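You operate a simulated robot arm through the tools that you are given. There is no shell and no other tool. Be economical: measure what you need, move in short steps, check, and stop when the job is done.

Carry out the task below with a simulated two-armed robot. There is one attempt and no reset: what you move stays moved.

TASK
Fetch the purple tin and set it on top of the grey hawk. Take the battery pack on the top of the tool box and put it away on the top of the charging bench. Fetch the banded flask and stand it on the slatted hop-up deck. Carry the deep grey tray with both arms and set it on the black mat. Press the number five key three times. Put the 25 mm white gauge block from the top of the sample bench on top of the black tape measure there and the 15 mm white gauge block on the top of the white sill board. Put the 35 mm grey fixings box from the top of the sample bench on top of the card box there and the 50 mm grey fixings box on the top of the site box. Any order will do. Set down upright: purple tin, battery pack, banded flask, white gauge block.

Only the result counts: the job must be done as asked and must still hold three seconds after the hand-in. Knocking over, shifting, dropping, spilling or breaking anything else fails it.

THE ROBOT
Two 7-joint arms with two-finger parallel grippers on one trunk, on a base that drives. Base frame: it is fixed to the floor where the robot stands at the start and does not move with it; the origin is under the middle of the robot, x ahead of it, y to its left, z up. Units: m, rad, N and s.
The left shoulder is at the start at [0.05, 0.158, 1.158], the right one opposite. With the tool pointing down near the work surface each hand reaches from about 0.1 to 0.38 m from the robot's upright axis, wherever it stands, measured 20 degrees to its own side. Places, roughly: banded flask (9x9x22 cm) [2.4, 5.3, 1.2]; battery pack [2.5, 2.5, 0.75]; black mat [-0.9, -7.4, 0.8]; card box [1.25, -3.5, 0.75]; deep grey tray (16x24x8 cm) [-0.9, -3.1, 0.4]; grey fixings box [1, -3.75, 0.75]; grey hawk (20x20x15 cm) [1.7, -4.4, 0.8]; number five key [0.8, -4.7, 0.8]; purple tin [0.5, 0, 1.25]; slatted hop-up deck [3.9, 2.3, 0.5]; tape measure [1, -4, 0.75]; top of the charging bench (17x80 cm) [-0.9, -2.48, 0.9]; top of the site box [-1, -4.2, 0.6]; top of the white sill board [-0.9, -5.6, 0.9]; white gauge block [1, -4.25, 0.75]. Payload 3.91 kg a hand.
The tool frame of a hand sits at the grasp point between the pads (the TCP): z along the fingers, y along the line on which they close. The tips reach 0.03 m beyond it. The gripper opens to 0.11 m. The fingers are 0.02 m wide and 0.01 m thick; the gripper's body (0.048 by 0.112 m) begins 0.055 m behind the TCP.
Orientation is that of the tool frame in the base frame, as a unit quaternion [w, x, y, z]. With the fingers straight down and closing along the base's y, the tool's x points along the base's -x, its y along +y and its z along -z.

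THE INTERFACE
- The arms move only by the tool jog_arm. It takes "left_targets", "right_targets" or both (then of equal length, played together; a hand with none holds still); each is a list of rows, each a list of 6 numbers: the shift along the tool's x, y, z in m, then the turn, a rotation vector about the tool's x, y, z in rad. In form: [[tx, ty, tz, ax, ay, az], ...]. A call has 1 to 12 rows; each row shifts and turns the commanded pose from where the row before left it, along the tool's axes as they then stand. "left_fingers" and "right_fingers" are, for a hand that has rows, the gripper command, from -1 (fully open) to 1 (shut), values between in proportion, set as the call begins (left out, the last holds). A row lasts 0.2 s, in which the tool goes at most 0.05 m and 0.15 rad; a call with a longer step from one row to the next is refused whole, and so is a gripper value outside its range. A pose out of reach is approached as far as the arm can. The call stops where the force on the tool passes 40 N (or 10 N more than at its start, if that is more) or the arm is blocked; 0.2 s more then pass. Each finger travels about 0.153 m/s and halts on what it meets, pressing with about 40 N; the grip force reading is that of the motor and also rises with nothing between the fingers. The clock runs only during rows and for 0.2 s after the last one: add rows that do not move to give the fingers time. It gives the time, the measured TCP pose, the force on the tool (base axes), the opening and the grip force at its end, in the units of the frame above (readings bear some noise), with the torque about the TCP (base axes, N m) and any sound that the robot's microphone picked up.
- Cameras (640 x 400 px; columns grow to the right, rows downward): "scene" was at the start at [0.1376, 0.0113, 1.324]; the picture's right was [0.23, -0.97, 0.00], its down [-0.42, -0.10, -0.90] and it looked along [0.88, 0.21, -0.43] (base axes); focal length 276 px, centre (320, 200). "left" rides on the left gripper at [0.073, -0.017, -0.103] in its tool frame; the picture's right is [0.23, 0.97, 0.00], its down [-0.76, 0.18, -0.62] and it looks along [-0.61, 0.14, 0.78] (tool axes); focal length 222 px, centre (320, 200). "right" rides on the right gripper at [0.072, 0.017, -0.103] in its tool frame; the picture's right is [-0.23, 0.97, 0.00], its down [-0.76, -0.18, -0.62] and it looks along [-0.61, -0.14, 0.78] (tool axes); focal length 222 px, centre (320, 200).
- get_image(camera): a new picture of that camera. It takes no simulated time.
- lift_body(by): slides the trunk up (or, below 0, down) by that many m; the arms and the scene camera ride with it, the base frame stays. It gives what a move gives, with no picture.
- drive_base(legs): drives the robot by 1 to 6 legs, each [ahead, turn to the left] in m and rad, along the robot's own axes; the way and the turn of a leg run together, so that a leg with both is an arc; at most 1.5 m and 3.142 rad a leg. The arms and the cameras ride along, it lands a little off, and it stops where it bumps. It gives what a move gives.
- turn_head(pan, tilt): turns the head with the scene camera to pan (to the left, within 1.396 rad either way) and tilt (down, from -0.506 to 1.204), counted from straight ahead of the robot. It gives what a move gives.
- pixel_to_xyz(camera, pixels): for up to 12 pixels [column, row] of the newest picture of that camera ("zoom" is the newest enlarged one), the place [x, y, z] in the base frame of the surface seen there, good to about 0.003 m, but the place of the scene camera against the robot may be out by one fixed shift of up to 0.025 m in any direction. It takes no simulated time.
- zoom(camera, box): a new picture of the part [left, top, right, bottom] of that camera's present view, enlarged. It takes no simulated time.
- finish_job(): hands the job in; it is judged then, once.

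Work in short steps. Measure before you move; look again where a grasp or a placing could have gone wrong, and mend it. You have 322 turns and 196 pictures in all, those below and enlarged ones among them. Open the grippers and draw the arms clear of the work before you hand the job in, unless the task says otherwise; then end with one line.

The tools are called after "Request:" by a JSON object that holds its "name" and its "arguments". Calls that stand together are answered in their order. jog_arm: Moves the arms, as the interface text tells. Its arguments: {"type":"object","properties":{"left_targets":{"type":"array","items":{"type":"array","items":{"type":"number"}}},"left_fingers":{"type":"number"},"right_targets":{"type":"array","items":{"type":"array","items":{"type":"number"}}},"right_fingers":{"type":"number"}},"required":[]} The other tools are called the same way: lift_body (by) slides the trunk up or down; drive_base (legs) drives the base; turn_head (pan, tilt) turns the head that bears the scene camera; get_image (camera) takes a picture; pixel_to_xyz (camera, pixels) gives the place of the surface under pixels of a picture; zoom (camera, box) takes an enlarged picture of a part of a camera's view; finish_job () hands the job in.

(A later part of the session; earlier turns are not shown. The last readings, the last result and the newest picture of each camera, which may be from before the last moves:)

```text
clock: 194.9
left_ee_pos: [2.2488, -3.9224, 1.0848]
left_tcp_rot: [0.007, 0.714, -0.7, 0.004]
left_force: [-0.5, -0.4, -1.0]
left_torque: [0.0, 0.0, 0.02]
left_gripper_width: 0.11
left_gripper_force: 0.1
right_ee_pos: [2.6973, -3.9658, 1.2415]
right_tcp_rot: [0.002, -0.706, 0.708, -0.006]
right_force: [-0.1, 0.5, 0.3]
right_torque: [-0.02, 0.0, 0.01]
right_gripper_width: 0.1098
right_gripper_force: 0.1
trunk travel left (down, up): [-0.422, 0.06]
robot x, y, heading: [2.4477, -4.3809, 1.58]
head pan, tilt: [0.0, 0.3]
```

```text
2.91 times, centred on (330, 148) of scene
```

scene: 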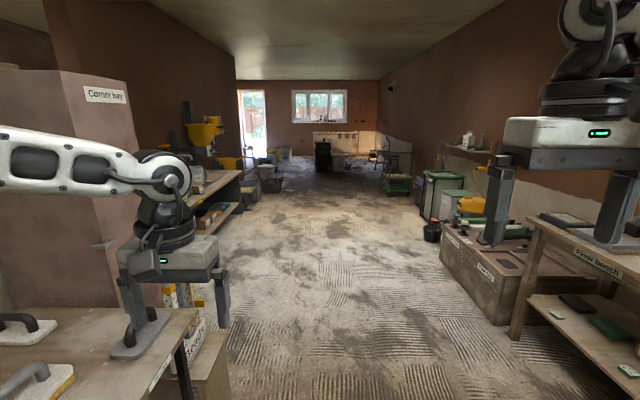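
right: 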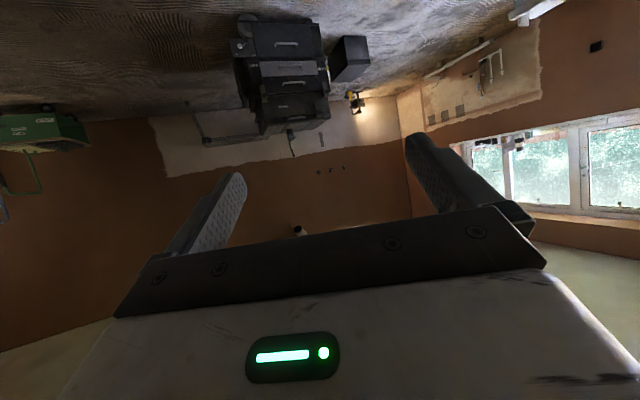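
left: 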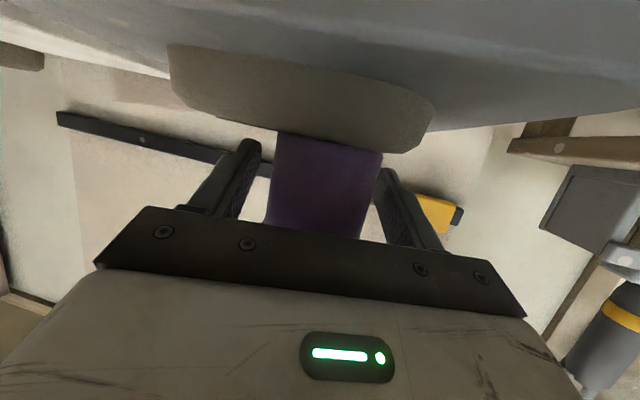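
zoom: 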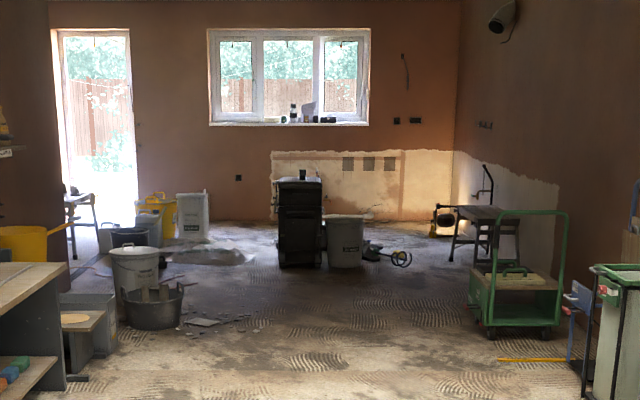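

The way north is clear to y≈1.5; the dark tool box stands at (2.4, 2.4). I drive 4.5 m north and look again.

Request:
{"name": "drive_base", "arguments": {"legs": [[1.5, -0.02], [1.5, 0], [1.5, 0], [0.5, 0]]}}

Request:
{"name": "turn_head", "arguments": {"pan": 0, "tilt": 0.45}}

Request:
{"name": "get_image", "arguments": {"camera": "scene"}}

```text
clock: 219.2
left_ee_pos: [2.5223, 1.1383, 1.0846]
left_tcp_rot: [-0.007, -0.691, 0.723, -0.003]
left_force: [-0.1, 0.4, -0.8]
left_torque: [0.0, 0.0, -0.02]
left_gripper_width: 0.1101
left_gripper_force: 0.1
right_ee_pos: [2.9664, 1.0646, 1.2405]
right_tcp_rot: [0.002, -0.683, 0.73, -0.007]
right_force: [0.1, -0.5, -0.4]
right_torque: [0.02, -0.02, 0.01]
right_gripper_width: 0.1096
right_gripper_force: 0.0
trunk travel left (down, up): [-0.422, 0.06]
robot x, y, heading: [2.6968, 0.6691, 1.521]
head pan, tilt: [0.0, 0.3]
```

```text
clock: 219.9
left_ee_pos: [2.5229, 1.1361, 1.0844]
left_tcp_rot: [-0.006, -0.692, 0.722, -0.003]
left_force: [0.6, 0.3, -0.3]
left_torque: [-0.04, -0.01, -0.01]
left_gripper_width: 0.11
left_gripper_force: 0.1
right_ee_pos: [2.9665, 1.0648, 1.2413]
right_tcp_rot: [0.002, -0.683, 0.73, -0.007]
right_force: [0.0, 0.8, 0.6]
right_torque: [0.0, 0.02, -0.02]
right_gripper_width: 0.11
right_gripper_force: 0.0
trunk travel left (down, up): [-0.422, 0.06]
robot x, y, heading: [2.6953, 0.6678, 1.52]
head pan, tilt: [0.0, 0.45]
```

```text
129 pictures are left
```

scene: 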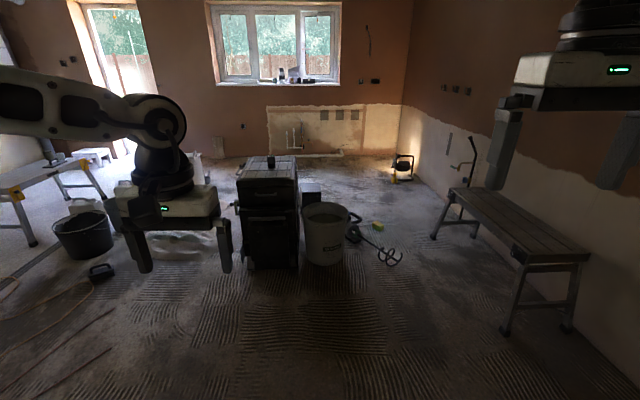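

I measure the toolbox, bucket, mixer whisk, deck and floor on either side.

Request:
{"name": "pixel_to_xyz", "arguments": {"camera": "scene", "pixels": [[245, 265], [297, 265], [325, 262], [345, 225], [400, 262], [378, 225], [505, 330], [435, 235], [520, 250], [180, 255], [100, 278], [240, 170]]}}

Request:
{"name": "zoom", "arguments": {"camera": "scene", "box": [200, 50, 420, 187]}}

```text
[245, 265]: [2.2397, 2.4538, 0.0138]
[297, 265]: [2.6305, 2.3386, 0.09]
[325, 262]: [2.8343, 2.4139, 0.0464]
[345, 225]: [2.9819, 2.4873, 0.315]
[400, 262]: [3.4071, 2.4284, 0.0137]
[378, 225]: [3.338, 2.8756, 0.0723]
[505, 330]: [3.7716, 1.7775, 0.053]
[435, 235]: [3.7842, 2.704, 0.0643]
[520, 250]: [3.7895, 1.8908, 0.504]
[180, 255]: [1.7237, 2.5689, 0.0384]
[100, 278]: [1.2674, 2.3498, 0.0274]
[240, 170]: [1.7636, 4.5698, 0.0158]
```

```text
2.91 times, centred on (310, 118) of scene
```

zoom: 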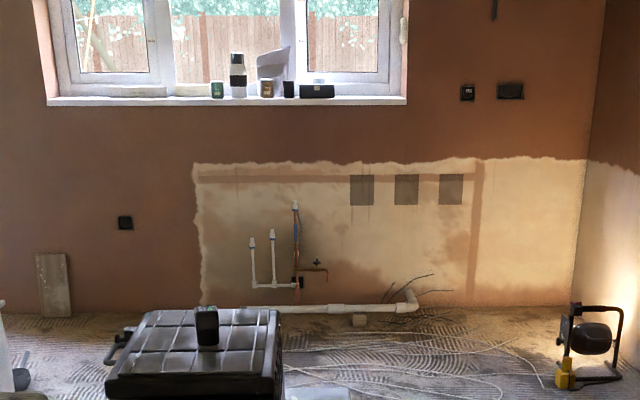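

The flask stands on the sill between small jars. I use the left wrist camera to see the floor left of the tool box.

Request:
{"name": "get_image", "arguments": {"camera": "left"}}

```text
127 pictures are left
```

left: 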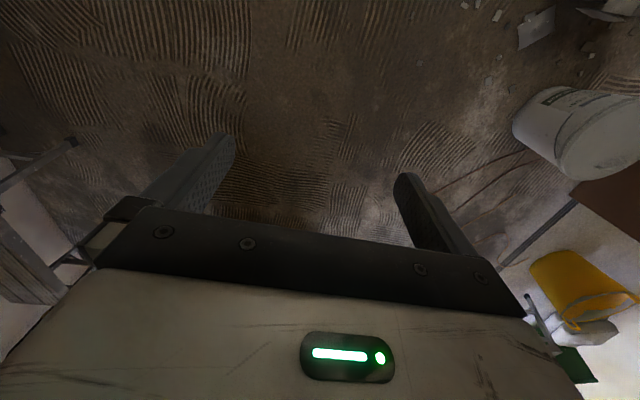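

Not useful. I raise the left hand out of the scene camera's view and look left.

Request:
{"name": "jog_arm", "arguments": {"left_targets": [[0.03, 0.02, -0.04, 0, 0, 0], [0.03, 0.02, -0.04, 0, 0, 0], [0.03, 0.02, -0.04, 0, 0, 0], [0.02, 0.02, -0.04, 0, 0, 0], [0, 0.02, -0.04, 0, 0, 0], [0, 0, 0, 0, 0, 0]]}}

Request:
{"name": "turn_head", "arguments": {"pan": 0.25, "tilt": 0.5}}

Request:
{"name": "get_image", "arguments": {"camera": "scene"}}

```text
refused: row 1 steps farther than a row can; nothing moved
```

```text
clock: 220.7
left_ee_pos: [2.5205, 1.1374, 1.0841]
left_tcp_rot: [-0.007, -0.691, 0.723, -0.003]
left_force: [0.9, 0.5, 0.8]
left_torque: [-0.04, 0.04, 0.02]
left_gripper_width: 0.1101
left_gripper_force: 0.1
right_ee_pos: [2.9658, 1.0649, 1.2402]
right_tcp_rot: [0.002, -0.683, 0.73, -0.007]
right_force: [-0.6, -0.4, 0.9]
right_torque: [-0.04, 0.02, -0.02]
right_gripper_width: 0.1098
right_gripper_force: 0.0
trunk travel left (down, up): [-0.422, 0.06]
robot x, y, heading: [2.6937, 0.6707, 1.521]
head pan, tilt: [0.25, 0.499]
```

```text
126 pictures are left
```

scene: 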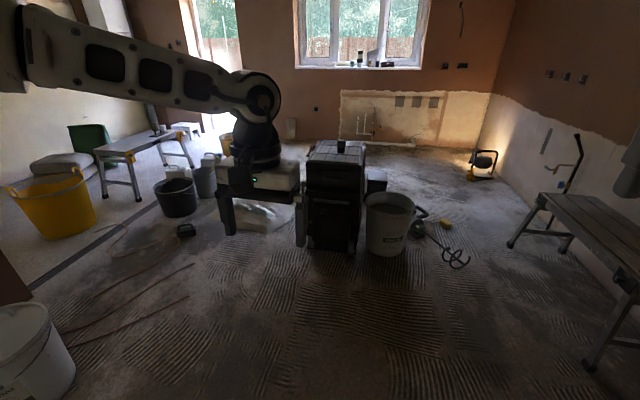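

I measure the plastic sheet and the free ways around the toolbox.

Request:
{"name": "pixel_to_xyz", "arguments": {"camera": "scene", "pixels": [[245, 232], [285, 225], [294, 210], [240, 222], [196, 210], [205, 190], [300, 245], [186, 232], [440, 225], [465, 262], [420, 240], [510, 245]]}}

Request:
{"name": "zoom", "arguments": {"camera": "scene", "box": [140, 120, 360, 257]}}

```text
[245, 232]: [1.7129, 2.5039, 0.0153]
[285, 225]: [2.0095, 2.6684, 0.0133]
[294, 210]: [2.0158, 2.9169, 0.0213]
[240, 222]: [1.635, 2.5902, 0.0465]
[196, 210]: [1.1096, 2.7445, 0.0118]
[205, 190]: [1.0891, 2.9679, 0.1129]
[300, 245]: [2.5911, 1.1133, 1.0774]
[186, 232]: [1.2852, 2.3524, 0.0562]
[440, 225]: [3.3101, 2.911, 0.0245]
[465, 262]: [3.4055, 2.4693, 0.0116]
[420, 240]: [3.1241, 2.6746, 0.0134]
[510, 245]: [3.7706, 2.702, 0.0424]
```

```text
2.91 times, centred on (250, 188) of scene
```

zoom: 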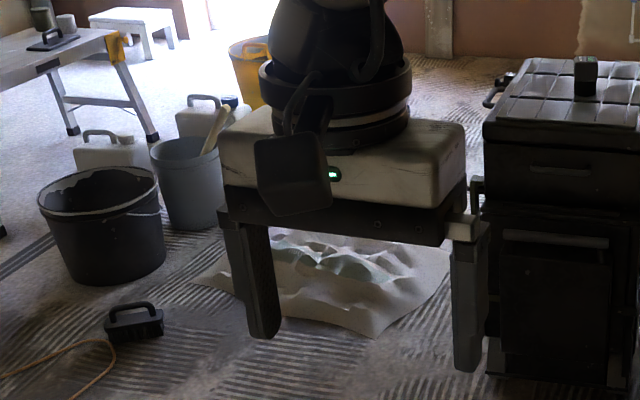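

The only wide way is left of the tool box, over the flat plastic sheet (x 1.4–2.0); other gaps are narrower than the base. I drive to (1.8, 1.75) first and look at the sheet.

Request:
{"name": "drive_base", "arguments": {"legs": [[0, 0.765], [1.36, 0], [0, -0.715]]}}

Request:
{"name": "turn_head", "arguments": {"pan": 0.0, "tilt": 0.75}}

Request:
{"name": "get_image", "arguments": {"camera": "scene"}}

```text
clock: 231.3
left_ee_pos: [1.6143, 2.1577, 1.0846]
left_tcp_rot: [0.008, 0.711, -0.703, 0.004]
left_force: [0.1, 0.5, 0.1]
left_torque: [0.04, 0.03, 0.02]
left_gripper_width: 0.1099
left_gripper_force: 0.0
right_ee_pos: [2.0607, 2.109, 1.241]
right_tcp_rot: [0.002, -0.703, 0.711, -0.007]
right_force: [0.1, -0.1, 0.0]
right_torque: [-0.04, 0.01, -0.02]
right_gripper_width: 0.1099
right_gripper_force: 0.1
trunk travel left (down, up): [-0.422, 0.06]
robot x, y, heading: [1.8147, 1.7003, 1.575]
head pan, tilt: [0.25, 0.499]
```

```text
clock: 232.1
left_ee_pos: [1.613, 2.1596, 1.0835]
left_tcp_rot: [0.006, 0.71, -0.704, 0.005]
left_force: [-0.1, 0.0, 0.9]
left_torque: [-0.01, 0.05, -0.01]
left_gripper_width: 0.1099
left_gripper_force: 0.0
right_ee_pos: [2.0615, 2.1098, 1.2415]
right_tcp_rot: [0.002, -0.703, 0.711, -0.006]
right_force: [-0.2, 0.2, 0.1]
right_torque: [-0.01, 0.01, 0.01]
right_gripper_width: 0.11
right_gripper_force: 0.1
trunk travel left (down, up): [-0.422, 0.06]
robot x, y, heading: [1.8107, 1.7017, 1.575]
head pan, tilt: [0.0, 0.75]
```

```text
124 pictures are left
```

scene: 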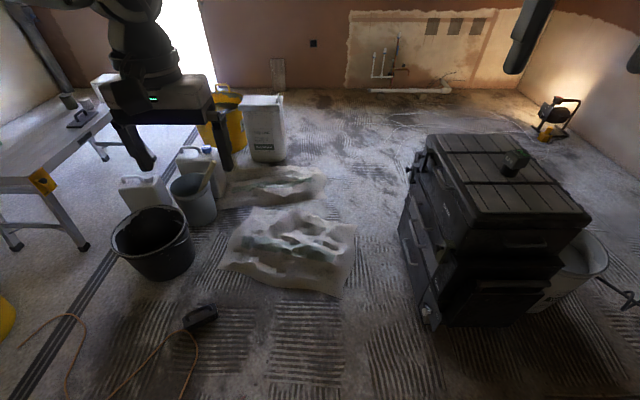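

Two crumpled sheets lie left of the tool box. I measure the gap between sheet and box.

Request:
{"name": "pixel_to_xyz", "arguments": {"camera": "scene", "pixels": [[355, 225], [335, 295], [350, 260], [425, 325], [398, 225], [408, 180], [327, 180], [325, 200], [300, 240], [430, 140], [285, 150], [220, 265]]}}

```text
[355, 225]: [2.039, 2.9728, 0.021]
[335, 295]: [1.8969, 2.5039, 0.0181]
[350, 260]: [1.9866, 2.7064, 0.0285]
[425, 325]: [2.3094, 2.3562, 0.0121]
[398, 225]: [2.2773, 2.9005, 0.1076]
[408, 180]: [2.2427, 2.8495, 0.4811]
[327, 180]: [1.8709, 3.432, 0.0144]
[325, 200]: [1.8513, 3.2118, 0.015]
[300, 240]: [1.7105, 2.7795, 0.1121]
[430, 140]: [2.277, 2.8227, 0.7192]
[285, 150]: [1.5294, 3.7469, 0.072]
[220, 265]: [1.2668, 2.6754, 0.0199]
```

The gap is only 0.22 m beside the sheet, so I must cross the thin part of the sheet. I line up on x≈1.90 and advance to its edge.

Request:
{"name": "drive_base", "arguments": {"legs": [[0, -0.2], [0.45, 0], [0, 0.2]]}}

Request:
{"name": "drive_base", "arguments": {"legs": [[0.4, 0]]}}

```text
clock: 236.3
left_ee_pos: [1.71, 2.5914, 1.0843]
left_tcp_rot: [-0.006, -0.705, 0.71, -0.003]
left_force: [0.3, -1.0, -0.6]
left_torque: [0.0, -0.02, -0.02]
left_gripper_width: 0.1104
left_gripper_force: 0.1
right_ee_pos: [2.1569, 2.5353, 1.2416]
right_tcp_rot: [0.003, -0.697, 0.717, -0.006]
right_force: [0.2, 0.1, 0.7]
right_torque: [0.01, 0.01, -0.04]
right_gripper_width: 0.11
right_gripper_force: 0.0
trunk travel left (down, up): [-0.422, 0.06]
robot x, y, heading: [1.9022, 2.1311, 1.554]
head pan, tilt: [0.0, 0.75]
```

```text
clock: 238.7
left_ee_pos: [1.7095, 2.983, 1.0848]
left_tcp_rot: [0.007, 0.708, -0.706, 0.005]
left_force: [0.2, 0.2, 0.4]
left_torque: [0.0, -0.01, -0.01]
left_gripper_width: 0.11
left_gripper_force: 0.1
right_ee_pos: [2.1568, 2.9291, 1.2412]
right_tcp_rot: [0.002, -0.7, 0.714, -0.006]
right_force: [0.1, 0.6, -0.1]
right_torque: [-0.02, -0.02, -0.01]
right_gripper_width: 0.1101
right_gripper_force: 0.0
trunk travel left (down, up): [-0.422, 0.06]
robot x, y, heading: [1.9086, 2.5176, 1.566]
head pan, tilt: [0.0, 0.75]
```

No bump while over the sheet's edge. I go on in steps.

Request:
{"name": "drive_base", "arguments": {"legs": [[0.45, 0]]}}

Request:
{"name": "drive_base", "arguments": {"legs": [[0.7, -0.1]]}}

Request:
{"name": "turn_head", "arguments": {"pan": -0.3, "tilt": 0.3}}

Request:
{"name": "get_image", "arguments": {"camera": "scene"}}

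```text
clock: 241.5
left_ee_pos: [1.7103, 3.4435, 1.083]
left_tcp_rot: [0.007, 0.709, -0.705, 0.004]
left_force: [-0.6, 0.1, 0.0]
left_torque: [-0.01, 0.01, -0.02]
left_gripper_width: 0.1102
left_gripper_force: 0.0
right_ee_pos: [2.1568, 3.3907, 1.2412]
right_tcp_rot: [0.001, -0.7, 0.714, -0.006]
right_force: [1.0, 0.3, -0.3]
right_torque: [-0.01, -0.01, 0.0]
right_gripper_width: 0.1101
right_gripper_force: 0.0
trunk travel left (down, up): [-0.422, 0.06]
robot x, y, heading: [1.903, 2.9819, 1.567]
head pan, tilt: [0.0, 0.75]
```

```text
clock: 245.3
left_ee_pos: [1.7938, 4.1465, 1.0837]
left_tcp_rot: [-0.007, -0.673, 0.739, -0.004]
left_force: [-0.5, -0.5, -0.7]
left_torque: [-0.03, -0.02, 0.02]
left_gripper_width: 0.1102
left_gripper_force: 0.0
right_ee_pos: [2.2329, 4.0506, 1.2408]
right_tcp_rot: [0.002, -0.664, 0.747, -0.005]
right_force: [-0.8, 0.1, 0.3]
right_torque: [0.0, -0.01, 0.03]
right_gripper_width: 0.1101
right_gripper_force: 0.1
trunk travel left (down, up): [-0.422, 0.06]
robot x, y, heading: [1.9434, 3.6708, 1.468]
head pan, tilt: [0.0, 0.75]
```

```text
clock: 246.2
left_ee_pos: [1.7923, 4.1463, 1.0849]
left_tcp_rot: [-0.006, -0.673, 0.739, -0.003]
left_force: [0.3, -0.2, -0.7]
left_torque: [0.01, -0.01, -0.01]
left_gripper_width: 0.1099
left_gripper_force: 0.0
right_ee_pos: [2.2341, 4.0502, 1.2411]
right_tcp_rot: [0.003, -0.665, 0.747, -0.006]
right_force: [0.2, -0.2, 0.0]
right_torque: [0.05, -0.04, 0.0]
right_gripper_width: 0.1102
right_gripper_force: 0.1
trunk travel left (down, up): [-0.422, 0.06]
robot x, y, heading: [1.9439, 3.6709, 1.466]
head pan, tilt: [-0.3, 0.3]
```

```text
123 pictures are left
```

scene: 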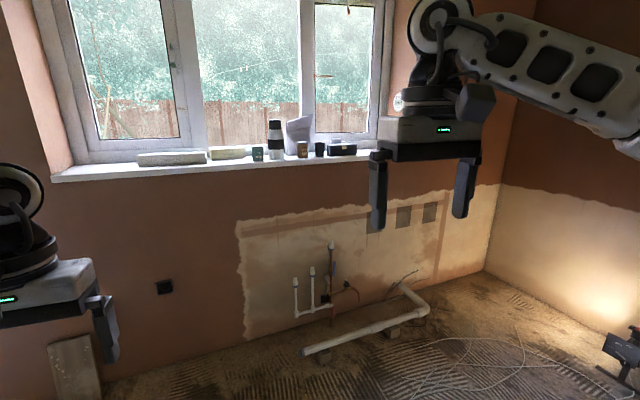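

Passed without a bump. I zoom in on the sill with the flask and measure the flask, its neighbours, the sill and the floor pipe.

Request:
{"name": "zoom", "arguments": {"camera": "scene", "box": [220, 100, 380, 200]}}

Request:
{"name": "pixel_to_xyz", "arguments": {"camera": "zoom", "pixels": [[220, 90], [220, 140], [205, 140], [238, 140], [222, 235], [155, 215], [168, 215], [330, 205], [345, 215], [270, 190], [315, 235], [220, 262]]}}

Request:
{"name": "pixel_to_xyz", "arguments": {"camera": "scene", "pixels": [[302, 355], [360, 330], [425, 310], [330, 250], [300, 315], [345, 320]]}}

```text
4.00 times, centred on (300, 150) of scene
```

zoom: 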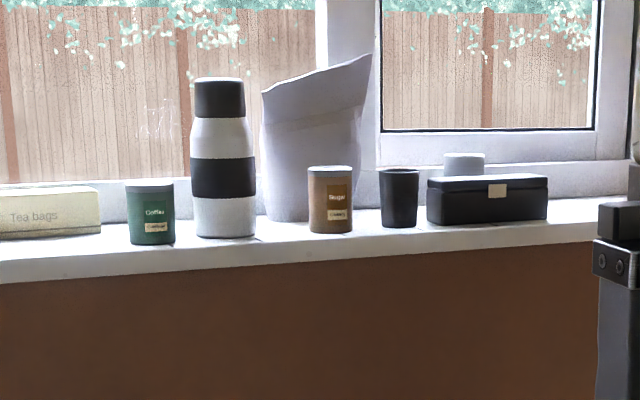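

```text
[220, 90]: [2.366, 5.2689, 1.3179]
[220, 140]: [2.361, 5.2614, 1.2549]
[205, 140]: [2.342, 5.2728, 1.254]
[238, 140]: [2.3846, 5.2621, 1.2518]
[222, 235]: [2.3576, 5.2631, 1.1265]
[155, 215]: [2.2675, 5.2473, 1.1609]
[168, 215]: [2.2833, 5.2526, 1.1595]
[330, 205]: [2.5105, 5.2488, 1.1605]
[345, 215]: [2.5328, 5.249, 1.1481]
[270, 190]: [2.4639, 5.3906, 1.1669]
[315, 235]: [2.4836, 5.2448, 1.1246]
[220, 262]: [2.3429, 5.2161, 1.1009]
```

```text
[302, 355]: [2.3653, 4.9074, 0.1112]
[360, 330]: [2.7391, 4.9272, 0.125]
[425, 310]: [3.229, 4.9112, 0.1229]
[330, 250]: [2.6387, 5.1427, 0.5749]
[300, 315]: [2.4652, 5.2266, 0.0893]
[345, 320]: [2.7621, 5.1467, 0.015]
```

The flask is near (2.352, 5.295), base z≈1.112, with jars up to z≈1.18 on both sides; a floor pipe (y≈4.9, x>2.35) limits the base. I retract the left hand, raise the trunk and tilt the right hand to 20° below level.

Request:
{"name": "lift_body", "arguments": {"by": 0.058}}

Request:
{"name": "jog_arm", "arguments": {"left_targets": [[0.04, 0, 0, 0, 0, 0], [0.04, 0, 0, 0, 0, 0], [0.04, 0, 0, 0, 0, 0], [0.04, 0, 0, 0, 0, 0], [0.04, 0, 0, 0, 0, 0], [0.04, 0, 0, 0, 0, 0], [0, 0, 0, 0, 0, 0], [0, 0, 0, 0, 0, 0], [0, 0, 0, 0, 0, 0]], "right_targets": [[0, 0, 0, 0, -0.136, 0], [0, 0, 0, 0, -0.136, 0], [0, 0, 0, 0, -0.136, 0], [0, 0, 0, 0, -0.136, 0], [0, 0, 0, 0, -0.136, 0], [0, 0, 0, 0, -0.136, 0], [0, 0, 0, 0, -0.136, 0], [0, 0, 0, 0, -0.136, 0], [0, 0, 0, 0, -0.136, 0]], "right_fingers": -1}}

Request:
{"name": "drive_base", "arguments": {"legs": [[0.95, 0]]}}

Request:
{"name": "get_image", "arguments": {"camera": "right"}}

```text
clock: 247.2
left_ee_pos: [1.7936, 4.1466, 1.1416]
left_tcp_rot: [-0.006, -0.673, 0.739, -0.003]
left_force: [0.2, 0.5, 0.2]
left_torque: [0.0, 0.04, -0.04]
left_gripper_width: 0.1101
left_gripper_force: 0.1
right_ee_pos: [2.2337, 4.0511, 1.2992]
right_tcp_rot: [0.003, -0.664, 0.747, -0.006]
right_force: [0.6, -0.3, 0.0]
right_torque: [-0.03, 0.0, -0.02]
right_gripper_width: 0.1103
right_gripper_force: 0.2
trunk travel left (down, up): [-0.48, 0.002]
robot x, y, heading: [1.9422, 3.6702, 1.463]
head pan, tilt: [-0.3, 0.3]
```

```text
clock: 249.2
left_ee_pos: [1.7755, 3.923, 1.1567]
left_tcp_rot: [-0.007, -0.673, 0.74, -0.004]
left_force: [0.5, 0.2, 0.1]
left_torque: [-0.04, 0.0, 0.01]
left_gripper_width: 0.11
left_gripper_force: 0.1
left hand out of reach, approached as far as the arm can: row 6
right_ee_pos: [2.233, 4.0509, 1.2986]
right_tcp_rot: [0.433, -0.547, 0.609, 0.378]
right_force: [0.5, 0.4, -0.1]
right_torque: [0.01, -0.03, -0.02]
right_gripper_width: 0.1099
right_gripper_force: 0.0
trunk travel left (down, up): [-0.48, 0.002]
robot x, y, heading: [1.9419, 3.6685, 1.468]
head pan, tilt: [-0.3, 0.3]
```

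```text
clock: 254.2
left_ee_pos: [1.8695, 4.8783, 1.1558]
left_tcp_rot: [-0.008, -0.675, 0.737, -0.004]
left_force: [0.9, 0.0, 0.5]
left_torque: [0.02, 0.03, -0.01]
left_gripper_width: 0.11
left_gripper_force: 0.0
right_ee_pos: [2.3252, 5.0083, 1.2984]
right_tcp_rot: [0.431, -0.549, 0.609, 0.378]
right_force: [-0.4, 0.2, 0.2]
right_torque: [0.03, 0.0, 0.0]
right_gripper_width: 0.11
right_gripper_force: 0.1
trunk travel left (down, up): [-0.48, 0.002]
robot x, y, heading: [2.0383, 4.6301, 1.478]
head pan, tilt: [-0.3, 0.3]
```

```text
121 pictures are left
```

right: 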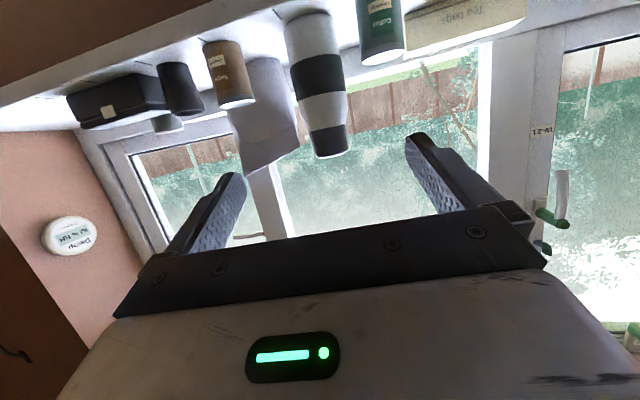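

The right wrist camera sees the flask right ahead at (318,80). I measure it and its neighbours precisely.

Request:
{"name": "pixel_to_xyz", "arguments": {"camera": "right", "pixels": [[318, 75], [297, 80], [342, 70], [310, 30], [322, 110], [330, 150], [225, 60], [250, 90], [380, 40], [362, 45], [305, 95], [345, 100]]}}

```text
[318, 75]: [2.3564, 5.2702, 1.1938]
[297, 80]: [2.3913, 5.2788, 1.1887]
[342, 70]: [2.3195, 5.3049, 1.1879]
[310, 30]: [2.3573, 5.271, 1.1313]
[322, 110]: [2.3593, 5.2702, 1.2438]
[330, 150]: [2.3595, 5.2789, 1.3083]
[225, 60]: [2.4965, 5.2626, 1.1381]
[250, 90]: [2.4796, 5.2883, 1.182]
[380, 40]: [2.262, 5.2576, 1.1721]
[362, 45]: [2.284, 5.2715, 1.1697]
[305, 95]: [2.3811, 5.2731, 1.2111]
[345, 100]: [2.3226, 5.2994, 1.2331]
```

Flask centre is (2.358, 5.308), radius 0.04. The hand is lined up within 5 mm; I drive 0.15 ahead and lower the hand to z 1.24.

Request:
{"name": "drive_base", "arguments": {"legs": [[0.15, 0]]}}

Request:
{"name": "jog_arm", "arguments": {"right_targets": [[0.0272, 0, 0.01, 0, 0, 0], [0.0272, 0, 0.01, 0, 0, 0], [0, 0, 0, 0, 0, 0]]}}

Request:
{"name": "get_image", "arguments": {"camera": "right"}}

```text
clock: 255.6
left_ee_pos: [1.8838, 5.0276, 1.1563]
left_tcp_rot: [-0.007, -0.675, 0.737, -0.003]
left_force: [-0.2, 1.7, -0.3]
left_torque: [-0.05, 0.02, 0.01]
left_gripper_width: 0.11
left_gripper_force: 0.0
right_ee_pos: [2.3409, 5.1571, 1.2983]
right_tcp_rot: [0.43, -0.55, 0.608, 0.378]
right_force: [-0.4, -0.2, -0.7]
right_torque: [0.01, -0.01, -0.01]
right_gripper_width: 0.1099
right_gripper_force: 0.1
trunk travel left (down, up): [-0.48, 0.002]
robot x, y, heading: [2.0506, 4.7749, 1.469]
head pan, tilt: [-0.3, 0.3]
```

```text
clock: 256.4
left_ee_pos: [1.8845, 5.0276, 1.1569]
left_tcp_rot: [-0.007, -0.675, 0.738, -0.004]
left_force: [-0.8, -0.4, -0.3]
left_torque: [0.01, 0.01, -0.01]
left_gripper_width: 0.11
left_gripper_force: 0.0
right_ee_pos: [2.345, 5.1781, 1.2533]
right_tcp_rot: [0.43, -0.549, 0.609, 0.378]
right_force: [0.6, 0.5, -0.2]
right_torque: [0.02, 0.01, -0.02]
right_gripper_width: 0.1098
right_gripper_force: 0.0
right hand out of reach, approached as far as the arm can: row 1, 2
trunk travel left (down, up): [-0.48, 0.002]
robot x, y, heading: [2.0516, 4.7737, 1.471]
head pan, tilt: [-0.3, 0.3]
```

```text
120 pictures are left
```

right: 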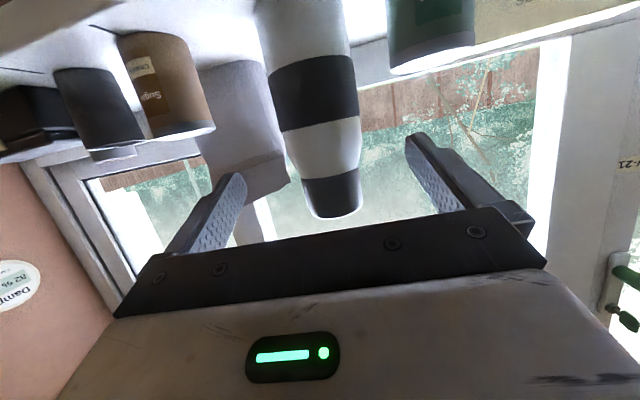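

The flask lies centred between the fingers. I move 0.13 forward and slightly down.

Request:
{"name": "jog_arm", "arguments": {"right_targets": [[-0.0081, 0, 0.0318, 0, 0, 0], [-0.0081, 0, 0.0318, 0, 0, 0], [-0.0081, 0, 0.0318, 0, 0, 0], [-0.0081, 0, 0.0318, 0, 0, 0], [0, 0, 0, 0, 0, 0]]}}

Request:
{"name": "get_image", "arguments": {"camera": "right"}}

```text
clock: 257.6
left_ee_pos: [1.8841, 5.0275, 1.1563]
left_tcp_rot: [-0.008, -0.675, 0.738, -0.003]
left_force: [0.9, 0.5, 0.4]
left_torque: [0.0, 0.02, 0.04]
left_gripper_width: 0.1099
left_gripper_force: 0.0
right_ee_pos: [2.3605, 5.3092, 1.2403]
right_tcp_rot: [0.43, -0.549, 0.609, 0.378]
right_force: [-0.3, 0.5, -0.4]
right_torque: [0.0, 0.03, 0.04]
right_gripper_width: 0.1099
right_gripper_force: 0.0
trunk travel left (down, up): [-0.48, 0.002]
robot x, y, heading: [2.0506, 4.7752, 1.473]
head pan, tilt: [-0.3, 0.3]
```

```text
119 pictures are left
```

right: 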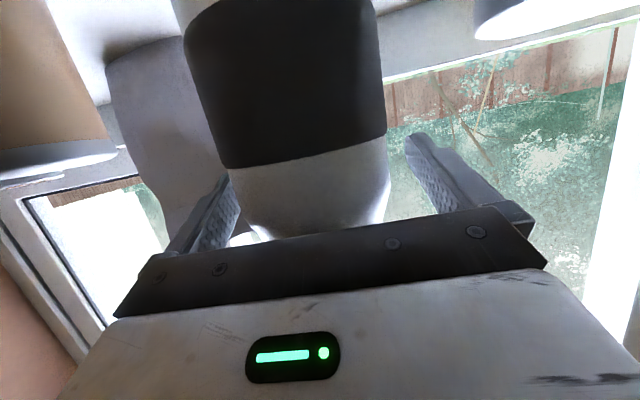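

The white zone here tapers; the dark straight band is lower. I lower another 0.02 (still above the jars), then close.

Request:
{"name": "jog_arm", "arguments": {"right_targets": [[0.0103, 0, 0.0037, 0, 0, 0], [0.0103, 0, 0.0037, 0, 0, 0], [0, 0, 0, 0, 0, 0]]}}

Request:
{"name": "jog_arm", "arguments": {"right_targets": [[0, 0, 0, 0, 0, 0], [0, 0, 0, 0, 0, 0], [0, 0, 0, 0, 0, 0], [0, 0, 0, 0, 0, 0]], "right_fingers": 1}}

Request:
{"name": "get_image", "arguments": {"camera": "right"}}

```text
clock: 258.4
left_ee_pos: [1.8839, 5.0272, 1.1575]
left_tcp_rot: [-0.007, -0.675, 0.738, -0.002]
left_force: [0.3, 0.2, 0.6]
left_torque: [-0.03, -0.02, 0.0]
left_gripper_width: 0.1099
left_gripper_force: 0.0
right_ee_pos: [2.3604, 5.3069, 1.219]
right_tcp_rot: [0.431, -0.549, 0.609, 0.378]
right_force: [-0.3, 0.4, -0.5]
right_torque: [-0.03, 0.0, 0.0]
right_gripper_width: 0.11
right_gripper_force: 0.2
trunk travel left (down, up): [-0.48, 0.002]
robot x, y, heading: [2.0517, 4.776, 1.472]
head pan, tilt: [-0.3, 0.3]
```

```text
clock: 259.4
left_ee_pos: [1.8848, 5.0269, 1.1566]
left_tcp_rot: [-0.008, -0.675, 0.738, -0.003]
left_force: [0.4, 0.0, -0.6]
left_torque: [0.02, -0.02, -0.02]
left_gripper_width: 0.11
left_gripper_force: 0.1
right_ee_pos: [2.361, 5.3086, 1.2195]
right_tcp_rot: [0.431, -0.549, 0.609, 0.377]
right_force: [2.1, 0.3, 0.8]
right_torque: [0.09, -0.01, -0.08]
right_gripper_width: 0.0843
right_gripper_force: 40.2
trunk travel left (down, up): [-0.48, 0.002]
robot x, y, heading: [2.0539, 4.7776, 1.47]
head pan, tilt: [-0.3, 0.3]
```

```text
118 pictures are left
```

right: 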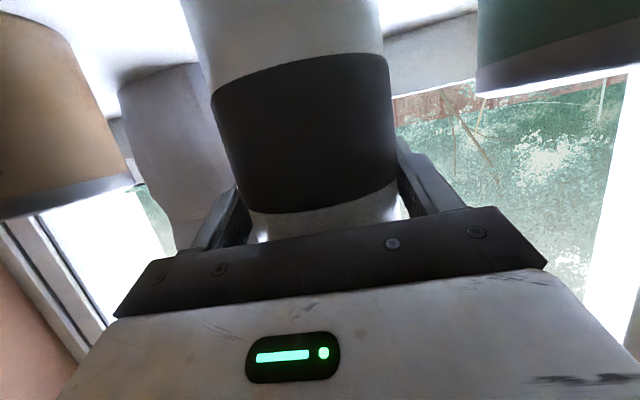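

Gripped at width 0.084. I lift slowly, first a little, checking the force.

Request:
{"name": "jog_arm", "arguments": {"right_targets": [[-0.0047, 0, -0.0017, 0, 0, 0], [-0.0047, 0, -0.0017, 0, 0, 0], [-0.0047, 0, -0.0017, 0, 0, 0], [-0.0047, 0, -0.0017, 0, 0, 0]]}}

Request:
{"name": "jog_arm", "arguments": {"right_targets": [[-0.007, 0, -0.0025, 0, 0, 0], [-0.007, 0, -0.0025, 0, 0, 0], [-0.007, 0, -0.0025, 0, 0, 0], [-0.007, 0, -0.0025, 0, 0, 0], [-0.007, 0, -0.0025, 0, 0, 0], [-0.007, 0, -0.0025, 0, 0, 0]]}}

Request:
{"name": "get_image", "arguments": {"camera": "right"}}

```text
clock: 260.4
left_ee_pos: [1.8836, 5.0283, 1.1568]
left_tcp_rot: [-0.007, -0.675, 0.738, -0.003]
left_force: [0.1, 0.0, -0.1]
left_torque: [0.02, -0.01, 0.01]
left_gripper_width: 0.11
left_gripper_force: 0.0
right_ee_pos: [2.3611, 5.3089, 1.2388]
right_tcp_rot: [0.429, -0.55, 0.609, 0.378]
right_force: [-0.7, 0.3, -5.7]
right_torque: [-0.01, -0.01, 0.0]
right_gripper_width: 0.0843
right_gripper_force: 40.1
trunk travel left (down, up): [-0.48, 0.002]
robot x, y, heading: [2.0535, 4.7732, 1.474]
head pan, tilt: [-0.3, 0.3]
```

```text
clock: 261.8
left_ee_pos: [1.8844, 5.0271, 1.1559]
left_tcp_rot: [-0.007, -0.675, 0.738, -0.004]
left_force: [1.2, -0.4, -1.0]
left_torque: [-0.04, 0.03, 0.0]
left_gripper_width: 0.1101
left_gripper_force: 0.1
right_ee_pos: [2.3622, 5.309, 1.2821]
right_tcp_rot: [0.429, -0.55, 0.609, 0.378]
right_force: [0.0, 0.4, -5.1]
right_torque: [-0.05, 0.02, 0.01]
right_gripper_width: 0.0841
right_gripper_force: 39.8
trunk travel left (down, up): [-0.48, 0.002]
robot x, y, heading: [2.0547, 4.7732, 1.472]
head pan, tilt: [-0.3, 0.3]
```

```text
117 pictures are left
```

right: 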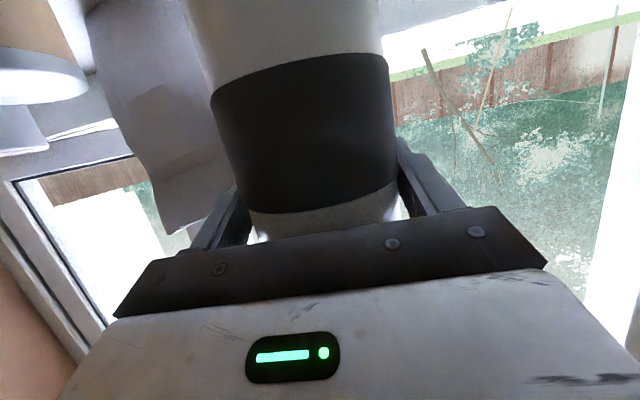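

Held, weighing about 0.5 kg. I lift 0.04 more to clear the jars, then drive straight back.

Request:
{"name": "jog_arm", "arguments": {"right_targets": [[-0.0094, 0, -0.0034, 0, 0, 0], [-0.0094, 0, -0.0034, 0, 0, 0], [-0.0094, 0, -0.0034, 0, 0, 0], [-0.0094, 0, -0.0034, 0, 0, 0]]}}

Request:
{"name": "drive_base", "arguments": {"legs": [[-0.5, 0]]}}

Request:
{"name": "get_image", "arguments": {"camera": "scene"}}

```text
clock: 262.8
left_ee_pos: [1.884, 5.0276, 1.1555]
left_tcp_rot: [-0.007, -0.675, 0.738, -0.003]
left_force: [0.4, -0.1, -1.3]
left_torque: [0.0, 0.0, 0.03]
left_gripper_width: 0.1097
left_gripper_force: 0.1
right_ee_pos: [2.3604, 5.3096, 1.3222]
right_tcp_rot: [0.429, -0.55, 0.609, 0.378]
right_force: [0.1, -0.9, -4.6]
right_torque: [-0.04, 0.02, 0.0]
right_gripper_width: 0.0842
right_gripper_force: 40.0
trunk travel left (down, up): [-0.48, 0.002]
robot x, y, heading: [2.053, 4.7752, 1.471]
head pan, tilt: [-0.3, 0.3]
```

```text
clock: 265.6
left_ee_pos: [1.835, 4.5435, 1.1566]
left_tcp_rot: [-0.007, -0.675, 0.738, -0.003]
left_force: [-0.1, 0.1, 0.1]
left_torque: [-0.03, -0.01, -0.01]
left_gripper_width: 0.1099
left_gripper_force: 0.2
right_ee_pos: [2.3147, 4.8274, 1.3229]
right_tcp_rot: [0.43, -0.549, 0.608, 0.379]
right_force: [-0.5, -0.8, -5.7]
right_torque: [-0.05, -0.01, -0.02]
right_gripper_width: 0.0842
right_gripper_force: 40.1
trunk travel left (down, up): [-0.48, 0.002]
robot x, y, heading: [2.0075, 4.2909, 1.477]
head pan, tilt: [-0.3, 0.3]
```

```text
116 pictures are left
```

scene: 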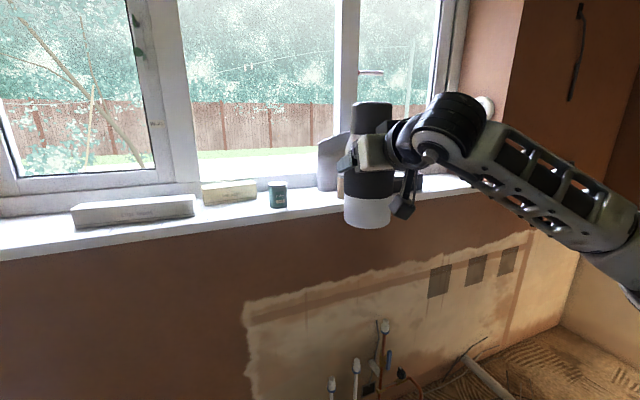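

The flask is held upright and the sill is undisturbed. I reverse along the way I came, passing left of the tool box at x≈1.91.

Request:
{"name": "drive_base", "arguments": {"legs": [[-1.0, 0], [0, 0.092]]}}

```text
clock: 271.4
left_ee_pos: [1.7182, 3.5245, 1.1561]
left_tcp_rot: [0.007, 0.709, -0.705, 0.004]
left_force: [0.1, 0.0, -0.6]
left_torque: [0.01, -0.02, 0.0]
left_gripper_width: 0.11
left_gripper_force: 0.1
right_ee_pos: [2.1665, 3.8508, 1.3229]
right_tcp_rot: [0.413, -0.577, 0.583, 0.397]
right_force: [0.1, 0.5, -5.7]
right_torque: [-0.02, 0.05, 0.0]
right_gripper_width: 0.084
right_gripper_force: 39.3
trunk travel left (down, up): [-0.48, 0.002]
robot x, y, heading: [1.9112, 3.2883, 1.57]
head pan, tilt: [-0.3, 0.3]
```

Request:
{"name": "drive_base", "arguments": {"legs": [[-1.5, 0], [-0.3, 0]]}}

Request:
{"name": "turn_head", "arguments": {"pan": -0.6, "tilt": 0.55}}

Request:
{"name": "get_image", "arguments": {"camera": "scene"}}

```text
clock: 280.2
left_ee_pos: [1.71, 1.7747, 1.156]
left_tcp_rot: [-0.007, -0.707, 0.708, -0.004]
left_force: [-0.4, -0.6, -0.2]
left_torque: [0.03, -0.04, 0.03]
left_gripper_width: 0.1101
left_gripper_force: 0.0
right_ee_pos: [2.1614, 2.0972, 1.322]
right_tcp_rot: [0.412, -0.576, 0.584, 0.396]
right_force: [0.3, -0.4, -5.3]
right_torque: [-0.01, 0.03, 0.04]
right_gripper_width: 0.0843
right_gripper_force: 39.5
trunk travel left (down, up): [-0.48, 0.002]
robot x, y, heading: [1.9018, 1.5364, 1.561]
head pan, tilt: [-0.3, 0.3]
```

```text
clock: 281.0
left_ee_pos: [1.7106, 1.7742, 1.1566]
left_tcp_rot: [-0.007, -0.707, 0.707, -0.005]
left_force: [-0.3, 0.7, -0.4]
left_torque: [0.03, 0.01, 0.03]
left_gripper_width: 0.11
left_gripper_force: 0.0
right_ee_pos: [2.162, 2.0985, 1.3212]
right_tcp_rot: [0.413, -0.575, 0.585, 0.396]
right_force: [-0.2, -0.3, -6.3]
right_torque: [-0.02, 0.02, 0.01]
right_gripper_width: 0.0843
right_gripper_force: 40.3
trunk travel left (down, up): [-0.48, 0.002]
robot x, y, heading: [1.8995, 1.5356, 1.562]
head pan, tilt: [-0.6, 0.55]
```

```text
115 pictures are left
```

scene: 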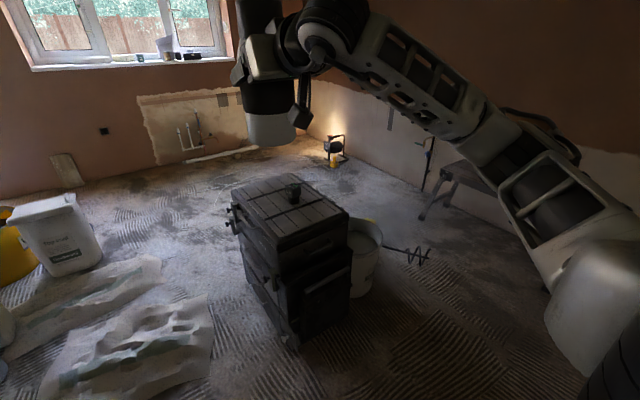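

I turn to face the deck (east) and drive to about (3.15, 1.74), then look.

Request:
{"name": "drive_base", "arguments": {"legs": [[0, -1.4], [1.27, 0], [0, -0.16]]}}

Request:
{"name": "turn_head", "arguments": {"pan": 0.1, "tilt": 0.7}}

Request:
{"name": "get_image", "arguments": {"camera": "scene"}}

```text
clock: 291.5
left_ee_pos: [3.372, 1.9766, 1.1556]
left_tcp_rot: [-0.008, -0.025, 1.0, 0.002]
left_force: [0.0, -0.1, -0.8]
left_torque: [0.0, -0.03, -0.05]
left_gripper_width: 0.11
left_gripper_force: 0.1
right_ee_pos: [3.7183, 1.542, 1.3228]
right_tcp_rot: [0.571, -0.014, 0.82, 0.003]
right_force: [0.3, 0.4, -5.0]
right_torque: [-0.02, 0.03, 0.0]
right_gripper_width: 0.084
right_gripper_force: 40.7
trunk travel left (down, up): [-0.48, 0.002]
robot x, y, heading: [3.1452, 1.7757, 0.044]
head pan, tilt: [-0.6, 0.55]
```

```text
clock: 292.5
left_ee_pos: [3.3732, 1.9764, 1.1562]
left_tcp_rot: [-0.008, -0.025, 1.0, 0.003]
left_force: [0.3, 0.3, -0.5]
left_torque: [-0.02, -0.03, -0.01]
left_gripper_width: 0.11
left_gripper_force: 0.2
right_ee_pos: [3.7184, 1.5434, 1.3212]
right_tcp_rot: [0.572, -0.014, 0.82, 0.002]
right_force: [-1.0, -0.1, -5.3]
right_torque: [0.0, 0.06, 0.02]
right_gripper_width: 0.0842
right_gripper_force: 39.6
trunk travel left (down, up): [-0.48, 0.002]
robot x, y, heading: [3.1447, 1.7727, 0.046]
head pan, tilt: [0.099, 0.7]
```

```text
114 pictures are left
```

scene: 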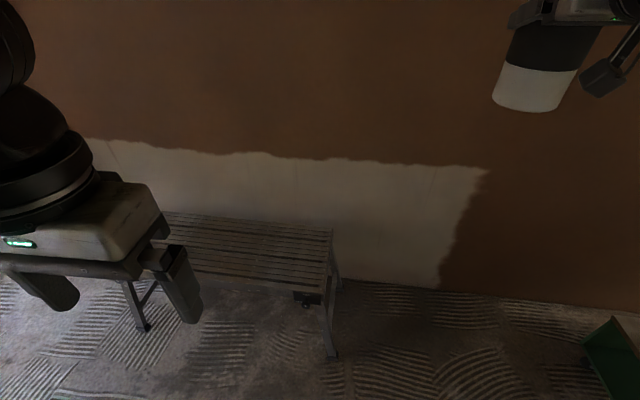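

Request:
{"name": "pixel_to_xyz", "arguments": {"camera": "scene", "pixels": [[325, 285], [333, 230], [200, 272], [200, 218], [290, 250], [260, 240], [330, 350], [142, 325], [350, 150], [230, 250], [310, 245]]}}

```text
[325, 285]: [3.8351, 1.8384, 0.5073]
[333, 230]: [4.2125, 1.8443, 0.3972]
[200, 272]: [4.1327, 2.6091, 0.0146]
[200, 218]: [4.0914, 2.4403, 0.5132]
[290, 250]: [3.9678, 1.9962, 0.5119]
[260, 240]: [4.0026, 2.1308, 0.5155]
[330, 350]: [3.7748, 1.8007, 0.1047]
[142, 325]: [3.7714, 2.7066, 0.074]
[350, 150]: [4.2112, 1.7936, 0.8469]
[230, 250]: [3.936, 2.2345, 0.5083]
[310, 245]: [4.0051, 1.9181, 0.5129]
```

The deck's top is z≈0.498, x 3.80–4.09, y from 1.85. I aim for (3.94, 1.97): ahead a little, pivot left 0.48, then lower the trunk 0.45.

Request:
{"name": "drive_base", "arguments": {"legs": [[0.155, 0], [0, 0.483]]}}

Request:
{"name": "lift_body", "arguments": {"by": -0.42}}

Request:
{"name": "get_image", "arguments": {"camera": "scene"}}

```text
clock: 295.3
left_ee_pos: [3.4093, 2.0664, 1.1564]
left_tcp_rot: [-0.009, -0.261, 0.965, -0.001]
left_force: [-0.1, 0.6, -0.9]
left_torque: [-0.04, -0.01, -0.01]
left_gripper_width: 0.1102
left_gripper_force: 0.0
right_ee_pos: [3.9161, 1.8389, 1.3216]
right_tcp_rot: [0.555, -0.208, 0.794, 0.137]
right_force: [-0.1, 0.5, -6.0]
right_torque: [-0.07, 0.0, 0.02]
right_gripper_width: 0.084
right_gripper_force: 39.9
trunk travel left (down, up): [-0.48, 0.002]
robot x, y, heading: [3.2997, 1.779, 0.516]
head pan, tilt: [0.099, 0.7]
```

```text
refused: -0.42 is not a number from -0.4 to 0.4
```

```text
113 pictures are left
```

scene: 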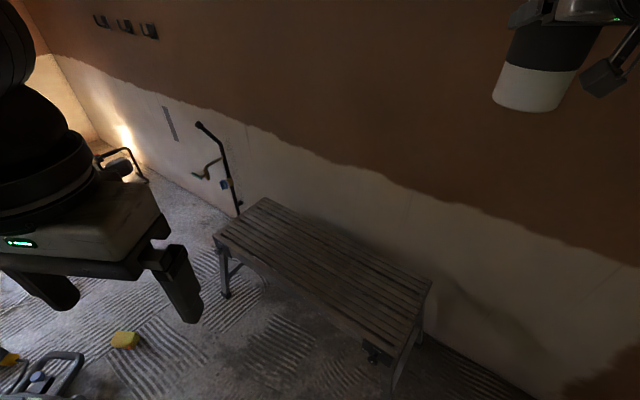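

I measure the deck again from here and lower the trunk 0.4.

Request:
{"name": "pixel_to_xyz", "arguments": {"camera": "scene", "pixels": [[428, 285], [388, 345], [360, 300], [385, 315], [330, 290], [215, 240], [265, 200], [400, 290]]}}

Request:
{"name": "lift_body", "arguments": {"by": -0.4}}

Request:
{"name": "jog_arm", "arguments": {"right_targets": [[-0.01, 0.033, 0.027, 0, 0, 0], [-0.01, 0.033, 0.027, 0, 0, 0], [-0.01, 0.032, 0.027, 0, 0, 0], [0, 0, 0, 0, 0, 0]]}}

```text
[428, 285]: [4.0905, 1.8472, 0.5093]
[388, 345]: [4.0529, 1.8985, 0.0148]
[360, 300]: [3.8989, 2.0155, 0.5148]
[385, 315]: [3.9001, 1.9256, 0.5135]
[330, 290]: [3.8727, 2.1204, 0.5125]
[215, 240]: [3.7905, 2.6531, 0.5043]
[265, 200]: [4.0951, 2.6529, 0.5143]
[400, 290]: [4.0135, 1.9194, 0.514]
```

```text
clock: 299.1
left_ee_pos: [3.4104, 2.0655, 0.7561]
left_tcp_rot: [-0.01, -0.26, 0.966, 0.001]
left_force: [-0.7, -0.8, -0.2]
left_torque: [-0.01, 0.01, 0.04]
left_gripper_width: 0.1101
left_gripper_force: 0.0
right_ee_pos: [3.9161, 1.8394, 0.9207]
right_tcp_rot: [0.555, -0.208, 0.793, 0.138]
right_force: [-0.4, -0.3, -5.5]
right_torque: [0.0, 0.05, 0.0]
right_gripper_width: 0.0842
right_gripper_force: 39.6
trunk travel left (down, up): [-0.08, 0.402]
robot x, y, heading: [3.3005, 1.7801, 0.519]
head pan, tilt: [0.099, 0.7]
```

```text
clock: 300.1
left_ee_pos: [3.4094, 2.0655, 0.7562]
left_tcp_rot: [-0.009, -0.261, 0.965, -0.001]
left_force: [-0.2, -0.6, -0.4]
left_torque: [0.02, -0.01, 0.03]
left_gripper_width: 0.1098
left_gripper_force: 0.1
right_ee_pos: [3.9462, 1.9682, 0.9209]
right_tcp_rot: [0.555, -0.208, 0.794, 0.137]
right_force: [0.0, 0.3, -5.9]
right_torque: [-0.01, 0.01, 0.03]
right_gripper_width: 0.0838
right_gripper_force: 39.8
trunk travel left (down, up): [-0.08, 0.402]
robot x, y, heading: [3.3007, 1.7809, 0.521]
head pan, tilt: [0.099, 0.7]
```

Over the spot at (3.946, 1.968). I lower the trunk fully and then the hand by 0.12.

Request:
{"name": "lift_body", "arguments": {"by": -0.078}}

Request:
{"name": "jog_arm", "arguments": {"right_targets": [[0.0282, 0, 0.0103, 0, 0, 0], [0.0282, 0, 0.0103, 0, 0, 0], [0.0282, 0, 0.0103, 0, 0, 0], [0.0282, 0, 0.0103, 0, 0, 0], [0, 0, 0, 0, 0, 0]]}}

```text
clock: 301.3
left_ee_pos: [3.4084, 2.066, 0.6783]
left_tcp_rot: [-0.009, -0.261, 0.965, 0.0]
left_force: [-1.0, 0.4, 0.0]
left_torque: [0.02, 0.0, -0.01]
left_gripper_width: 0.11
left_gripper_force: 0.0
right_ee_pos: [3.9463, 1.9685, 0.8432]
right_tcp_rot: [0.555, -0.208, 0.794, 0.137]
right_force: [-0.1, -0.4, -5.1]
right_torque: [-0.03, 0.04, 0.01]
right_gripper_width: 0.0841
right_gripper_force: 39.8
trunk travel left (down, up): [-0.002, 0.48]
robot x, y, heading: [3.2998, 1.7769, 0.518]
head pan, tilt: [0.099, 0.7]
```

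```text
clock: 302.5
left_ee_pos: [3.4098, 2.0659, 0.6786]
left_tcp_rot: [-0.009, -0.26, 0.965, 0.0]
left_force: [0.6, -0.5, -0.2]
left_torque: [0.04, 0.0, -0.01]
left_gripper_width: 0.1101
left_gripper_force: 0.2
right_ee_pos: [3.9451, 1.9668, 0.7201]
right_tcp_rot: [0.555, -0.209, 0.793, 0.138]
right_force: [0.1, 0.0, -5.9]
right_torque: [-0.01, -0.01, -0.03]
right_gripper_width: 0.0839
right_gripper_force: 40.0
trunk travel left (down, up): [-0.002, 0.48]
robot x, y, heading: [3.2957, 1.7844, 0.522]
head pan, tilt: [0.099, 0.7]
```

It reaches well. I go down 0.08 more, then look.

Request:
{"name": "jog_arm", "arguments": {"right_targets": [[0.025, 0, 0.0091, 0, 0, 0], [0.025, 0, 0.0091, 0, 0, 0], [0.025, 0, 0.0091, 0, 0, 0], [0, 0, 0, 0, 0, 0]]}}

Request:
{"name": "turn_head", "arguments": {"pan": -0.2, "tilt": 0.7}}

Request:
{"name": "get_image", "arguments": {"camera": "scene"}}

```text
clock: 303.5
left_ee_pos: [3.4089, 2.0659, 0.6783]
left_tcp_rot: [-0.009, -0.26, 0.966, 0.001]
left_force: [0.0, 0.0, 0.1]
left_torque: [-0.01, 0.0, 0.01]
left_gripper_width: 0.1101
left_gripper_force: 0.1
right_ee_pos: [3.945, 1.9628, 0.644]
right_tcp_rot: [0.555, -0.208, 0.794, 0.137]
right_force: [0.9, 0.3, -5.4]
right_torque: [-0.04, 0.03, 0.0]
right_gripper_width: 0.0843
right_gripper_force: 40.2
trunk travel left (down, up): [-0.002, 0.48]
robot x, y, heading: [3.2989, 1.7814, 0.521]
head pan, tilt: [0.099, 0.7]
```

```text
clock: 304.3
left_ee_pos: [3.4108, 2.0666, 0.6783]
left_tcp_rot: [-0.008, -0.26, 0.965, 0.0]
left_force: [-0.1, -0.6, 0.7]
left_torque: [0.03, 0.0, 0.02]
left_gripper_width: 0.1101
left_gripper_force: 0.0
right_ee_pos: [3.9451, 1.9622, 0.6428]
right_tcp_rot: [0.554, -0.208, 0.794, 0.137]
right_force: [0.0, -0.7, -5.8]
right_torque: [0.0, 0.04, -0.01]
right_gripper_width: 0.0843
right_gripper_force: 40.3
trunk travel left (down, up): [-0.002, 0.48]
robot x, y, heading: [3.3054, 1.7785, 0.516]
head pan, tilt: [-0.201, 0.7]
```

```text
112 pictures are left
```

scene: 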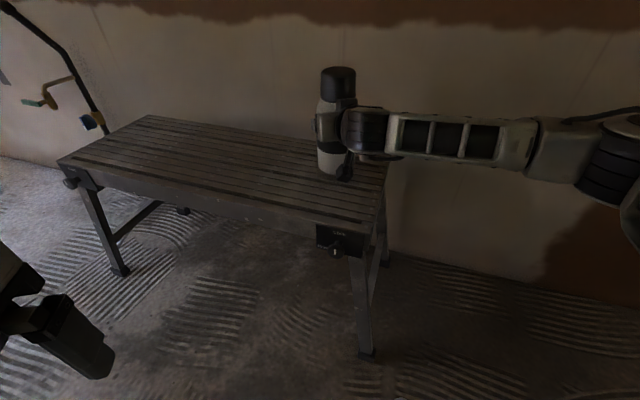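

The flask hangs close above the slats, well within the deck. I go down in 8 mm steps.

Request:
{"name": "jog_arm", "arguments": {"right_targets": [[0.0075, 0, 0.0027, 0, 0, 0], [0.0075, 0, 0.0027, 0, 0, 0], [0.0075, 0, 0.0027, 0, 0, 0], [0.0056, 0, 0.002, 0, 0, 0]]}}

Request:
{"name": "jog_arm", "arguments": {"right_targets": [[0.0028, 0, 0.001, 0, 0, 0], [0.0028, 0, 0.001, 0, 0, 0]]}}

```text
clock: 305.3
left_ee_pos: [3.4094, 2.0664, 0.6763]
left_tcp_rot: [-0.009, -0.26, 0.966, -0.001]
left_force: [0.6, 0.3, 0.3]
left_torque: [0.01, 0.01, 0.02]
left_gripper_width: 0.1101
left_gripper_force: 0.1
right_ee_pos: [3.9449, 1.9648, 0.6134]
right_tcp_rot: [0.555, -0.209, 0.793, 0.139]
right_force: [-0.4, -0.2, -5.9]
right_torque: [-0.03, 0.04, 0.01]
right_gripper_width: 0.084
right_gripper_force: 39.8
trunk travel left (down, up): [-0.002, 0.48]
robot x, y, heading: [3.3008, 1.783, 0.519]
head pan, tilt: [-0.201, 0.7]
```

```text
clock: 305.9
left_ee_pos: [3.4091, 2.066, 0.6774]
left_tcp_rot: [-0.008, -0.26, 0.966, -0.001]
left_force: [-0.6, -0.8, 0.4]
left_torque: [-0.03, -0.02, -0.02]
left_gripper_width: 0.1103
left_gripper_force: 0.1
right_ee_pos: [3.9446, 1.9646, 0.6107]
right_tcp_rot: [0.556, -0.207, 0.793, 0.138]
right_force: [-2.8, -1.7, 6.1]
right_torque: [0.13, 0.51, 0.13]
right_gripper_width: 0.0842
right_gripper_force: 39.6
trunk travel left (down, up): [-0.002, 0.48]
robot x, y, heading: [3.2999, 1.7834, 0.52]
head pan, tilt: [-0.201, 0.7]
```

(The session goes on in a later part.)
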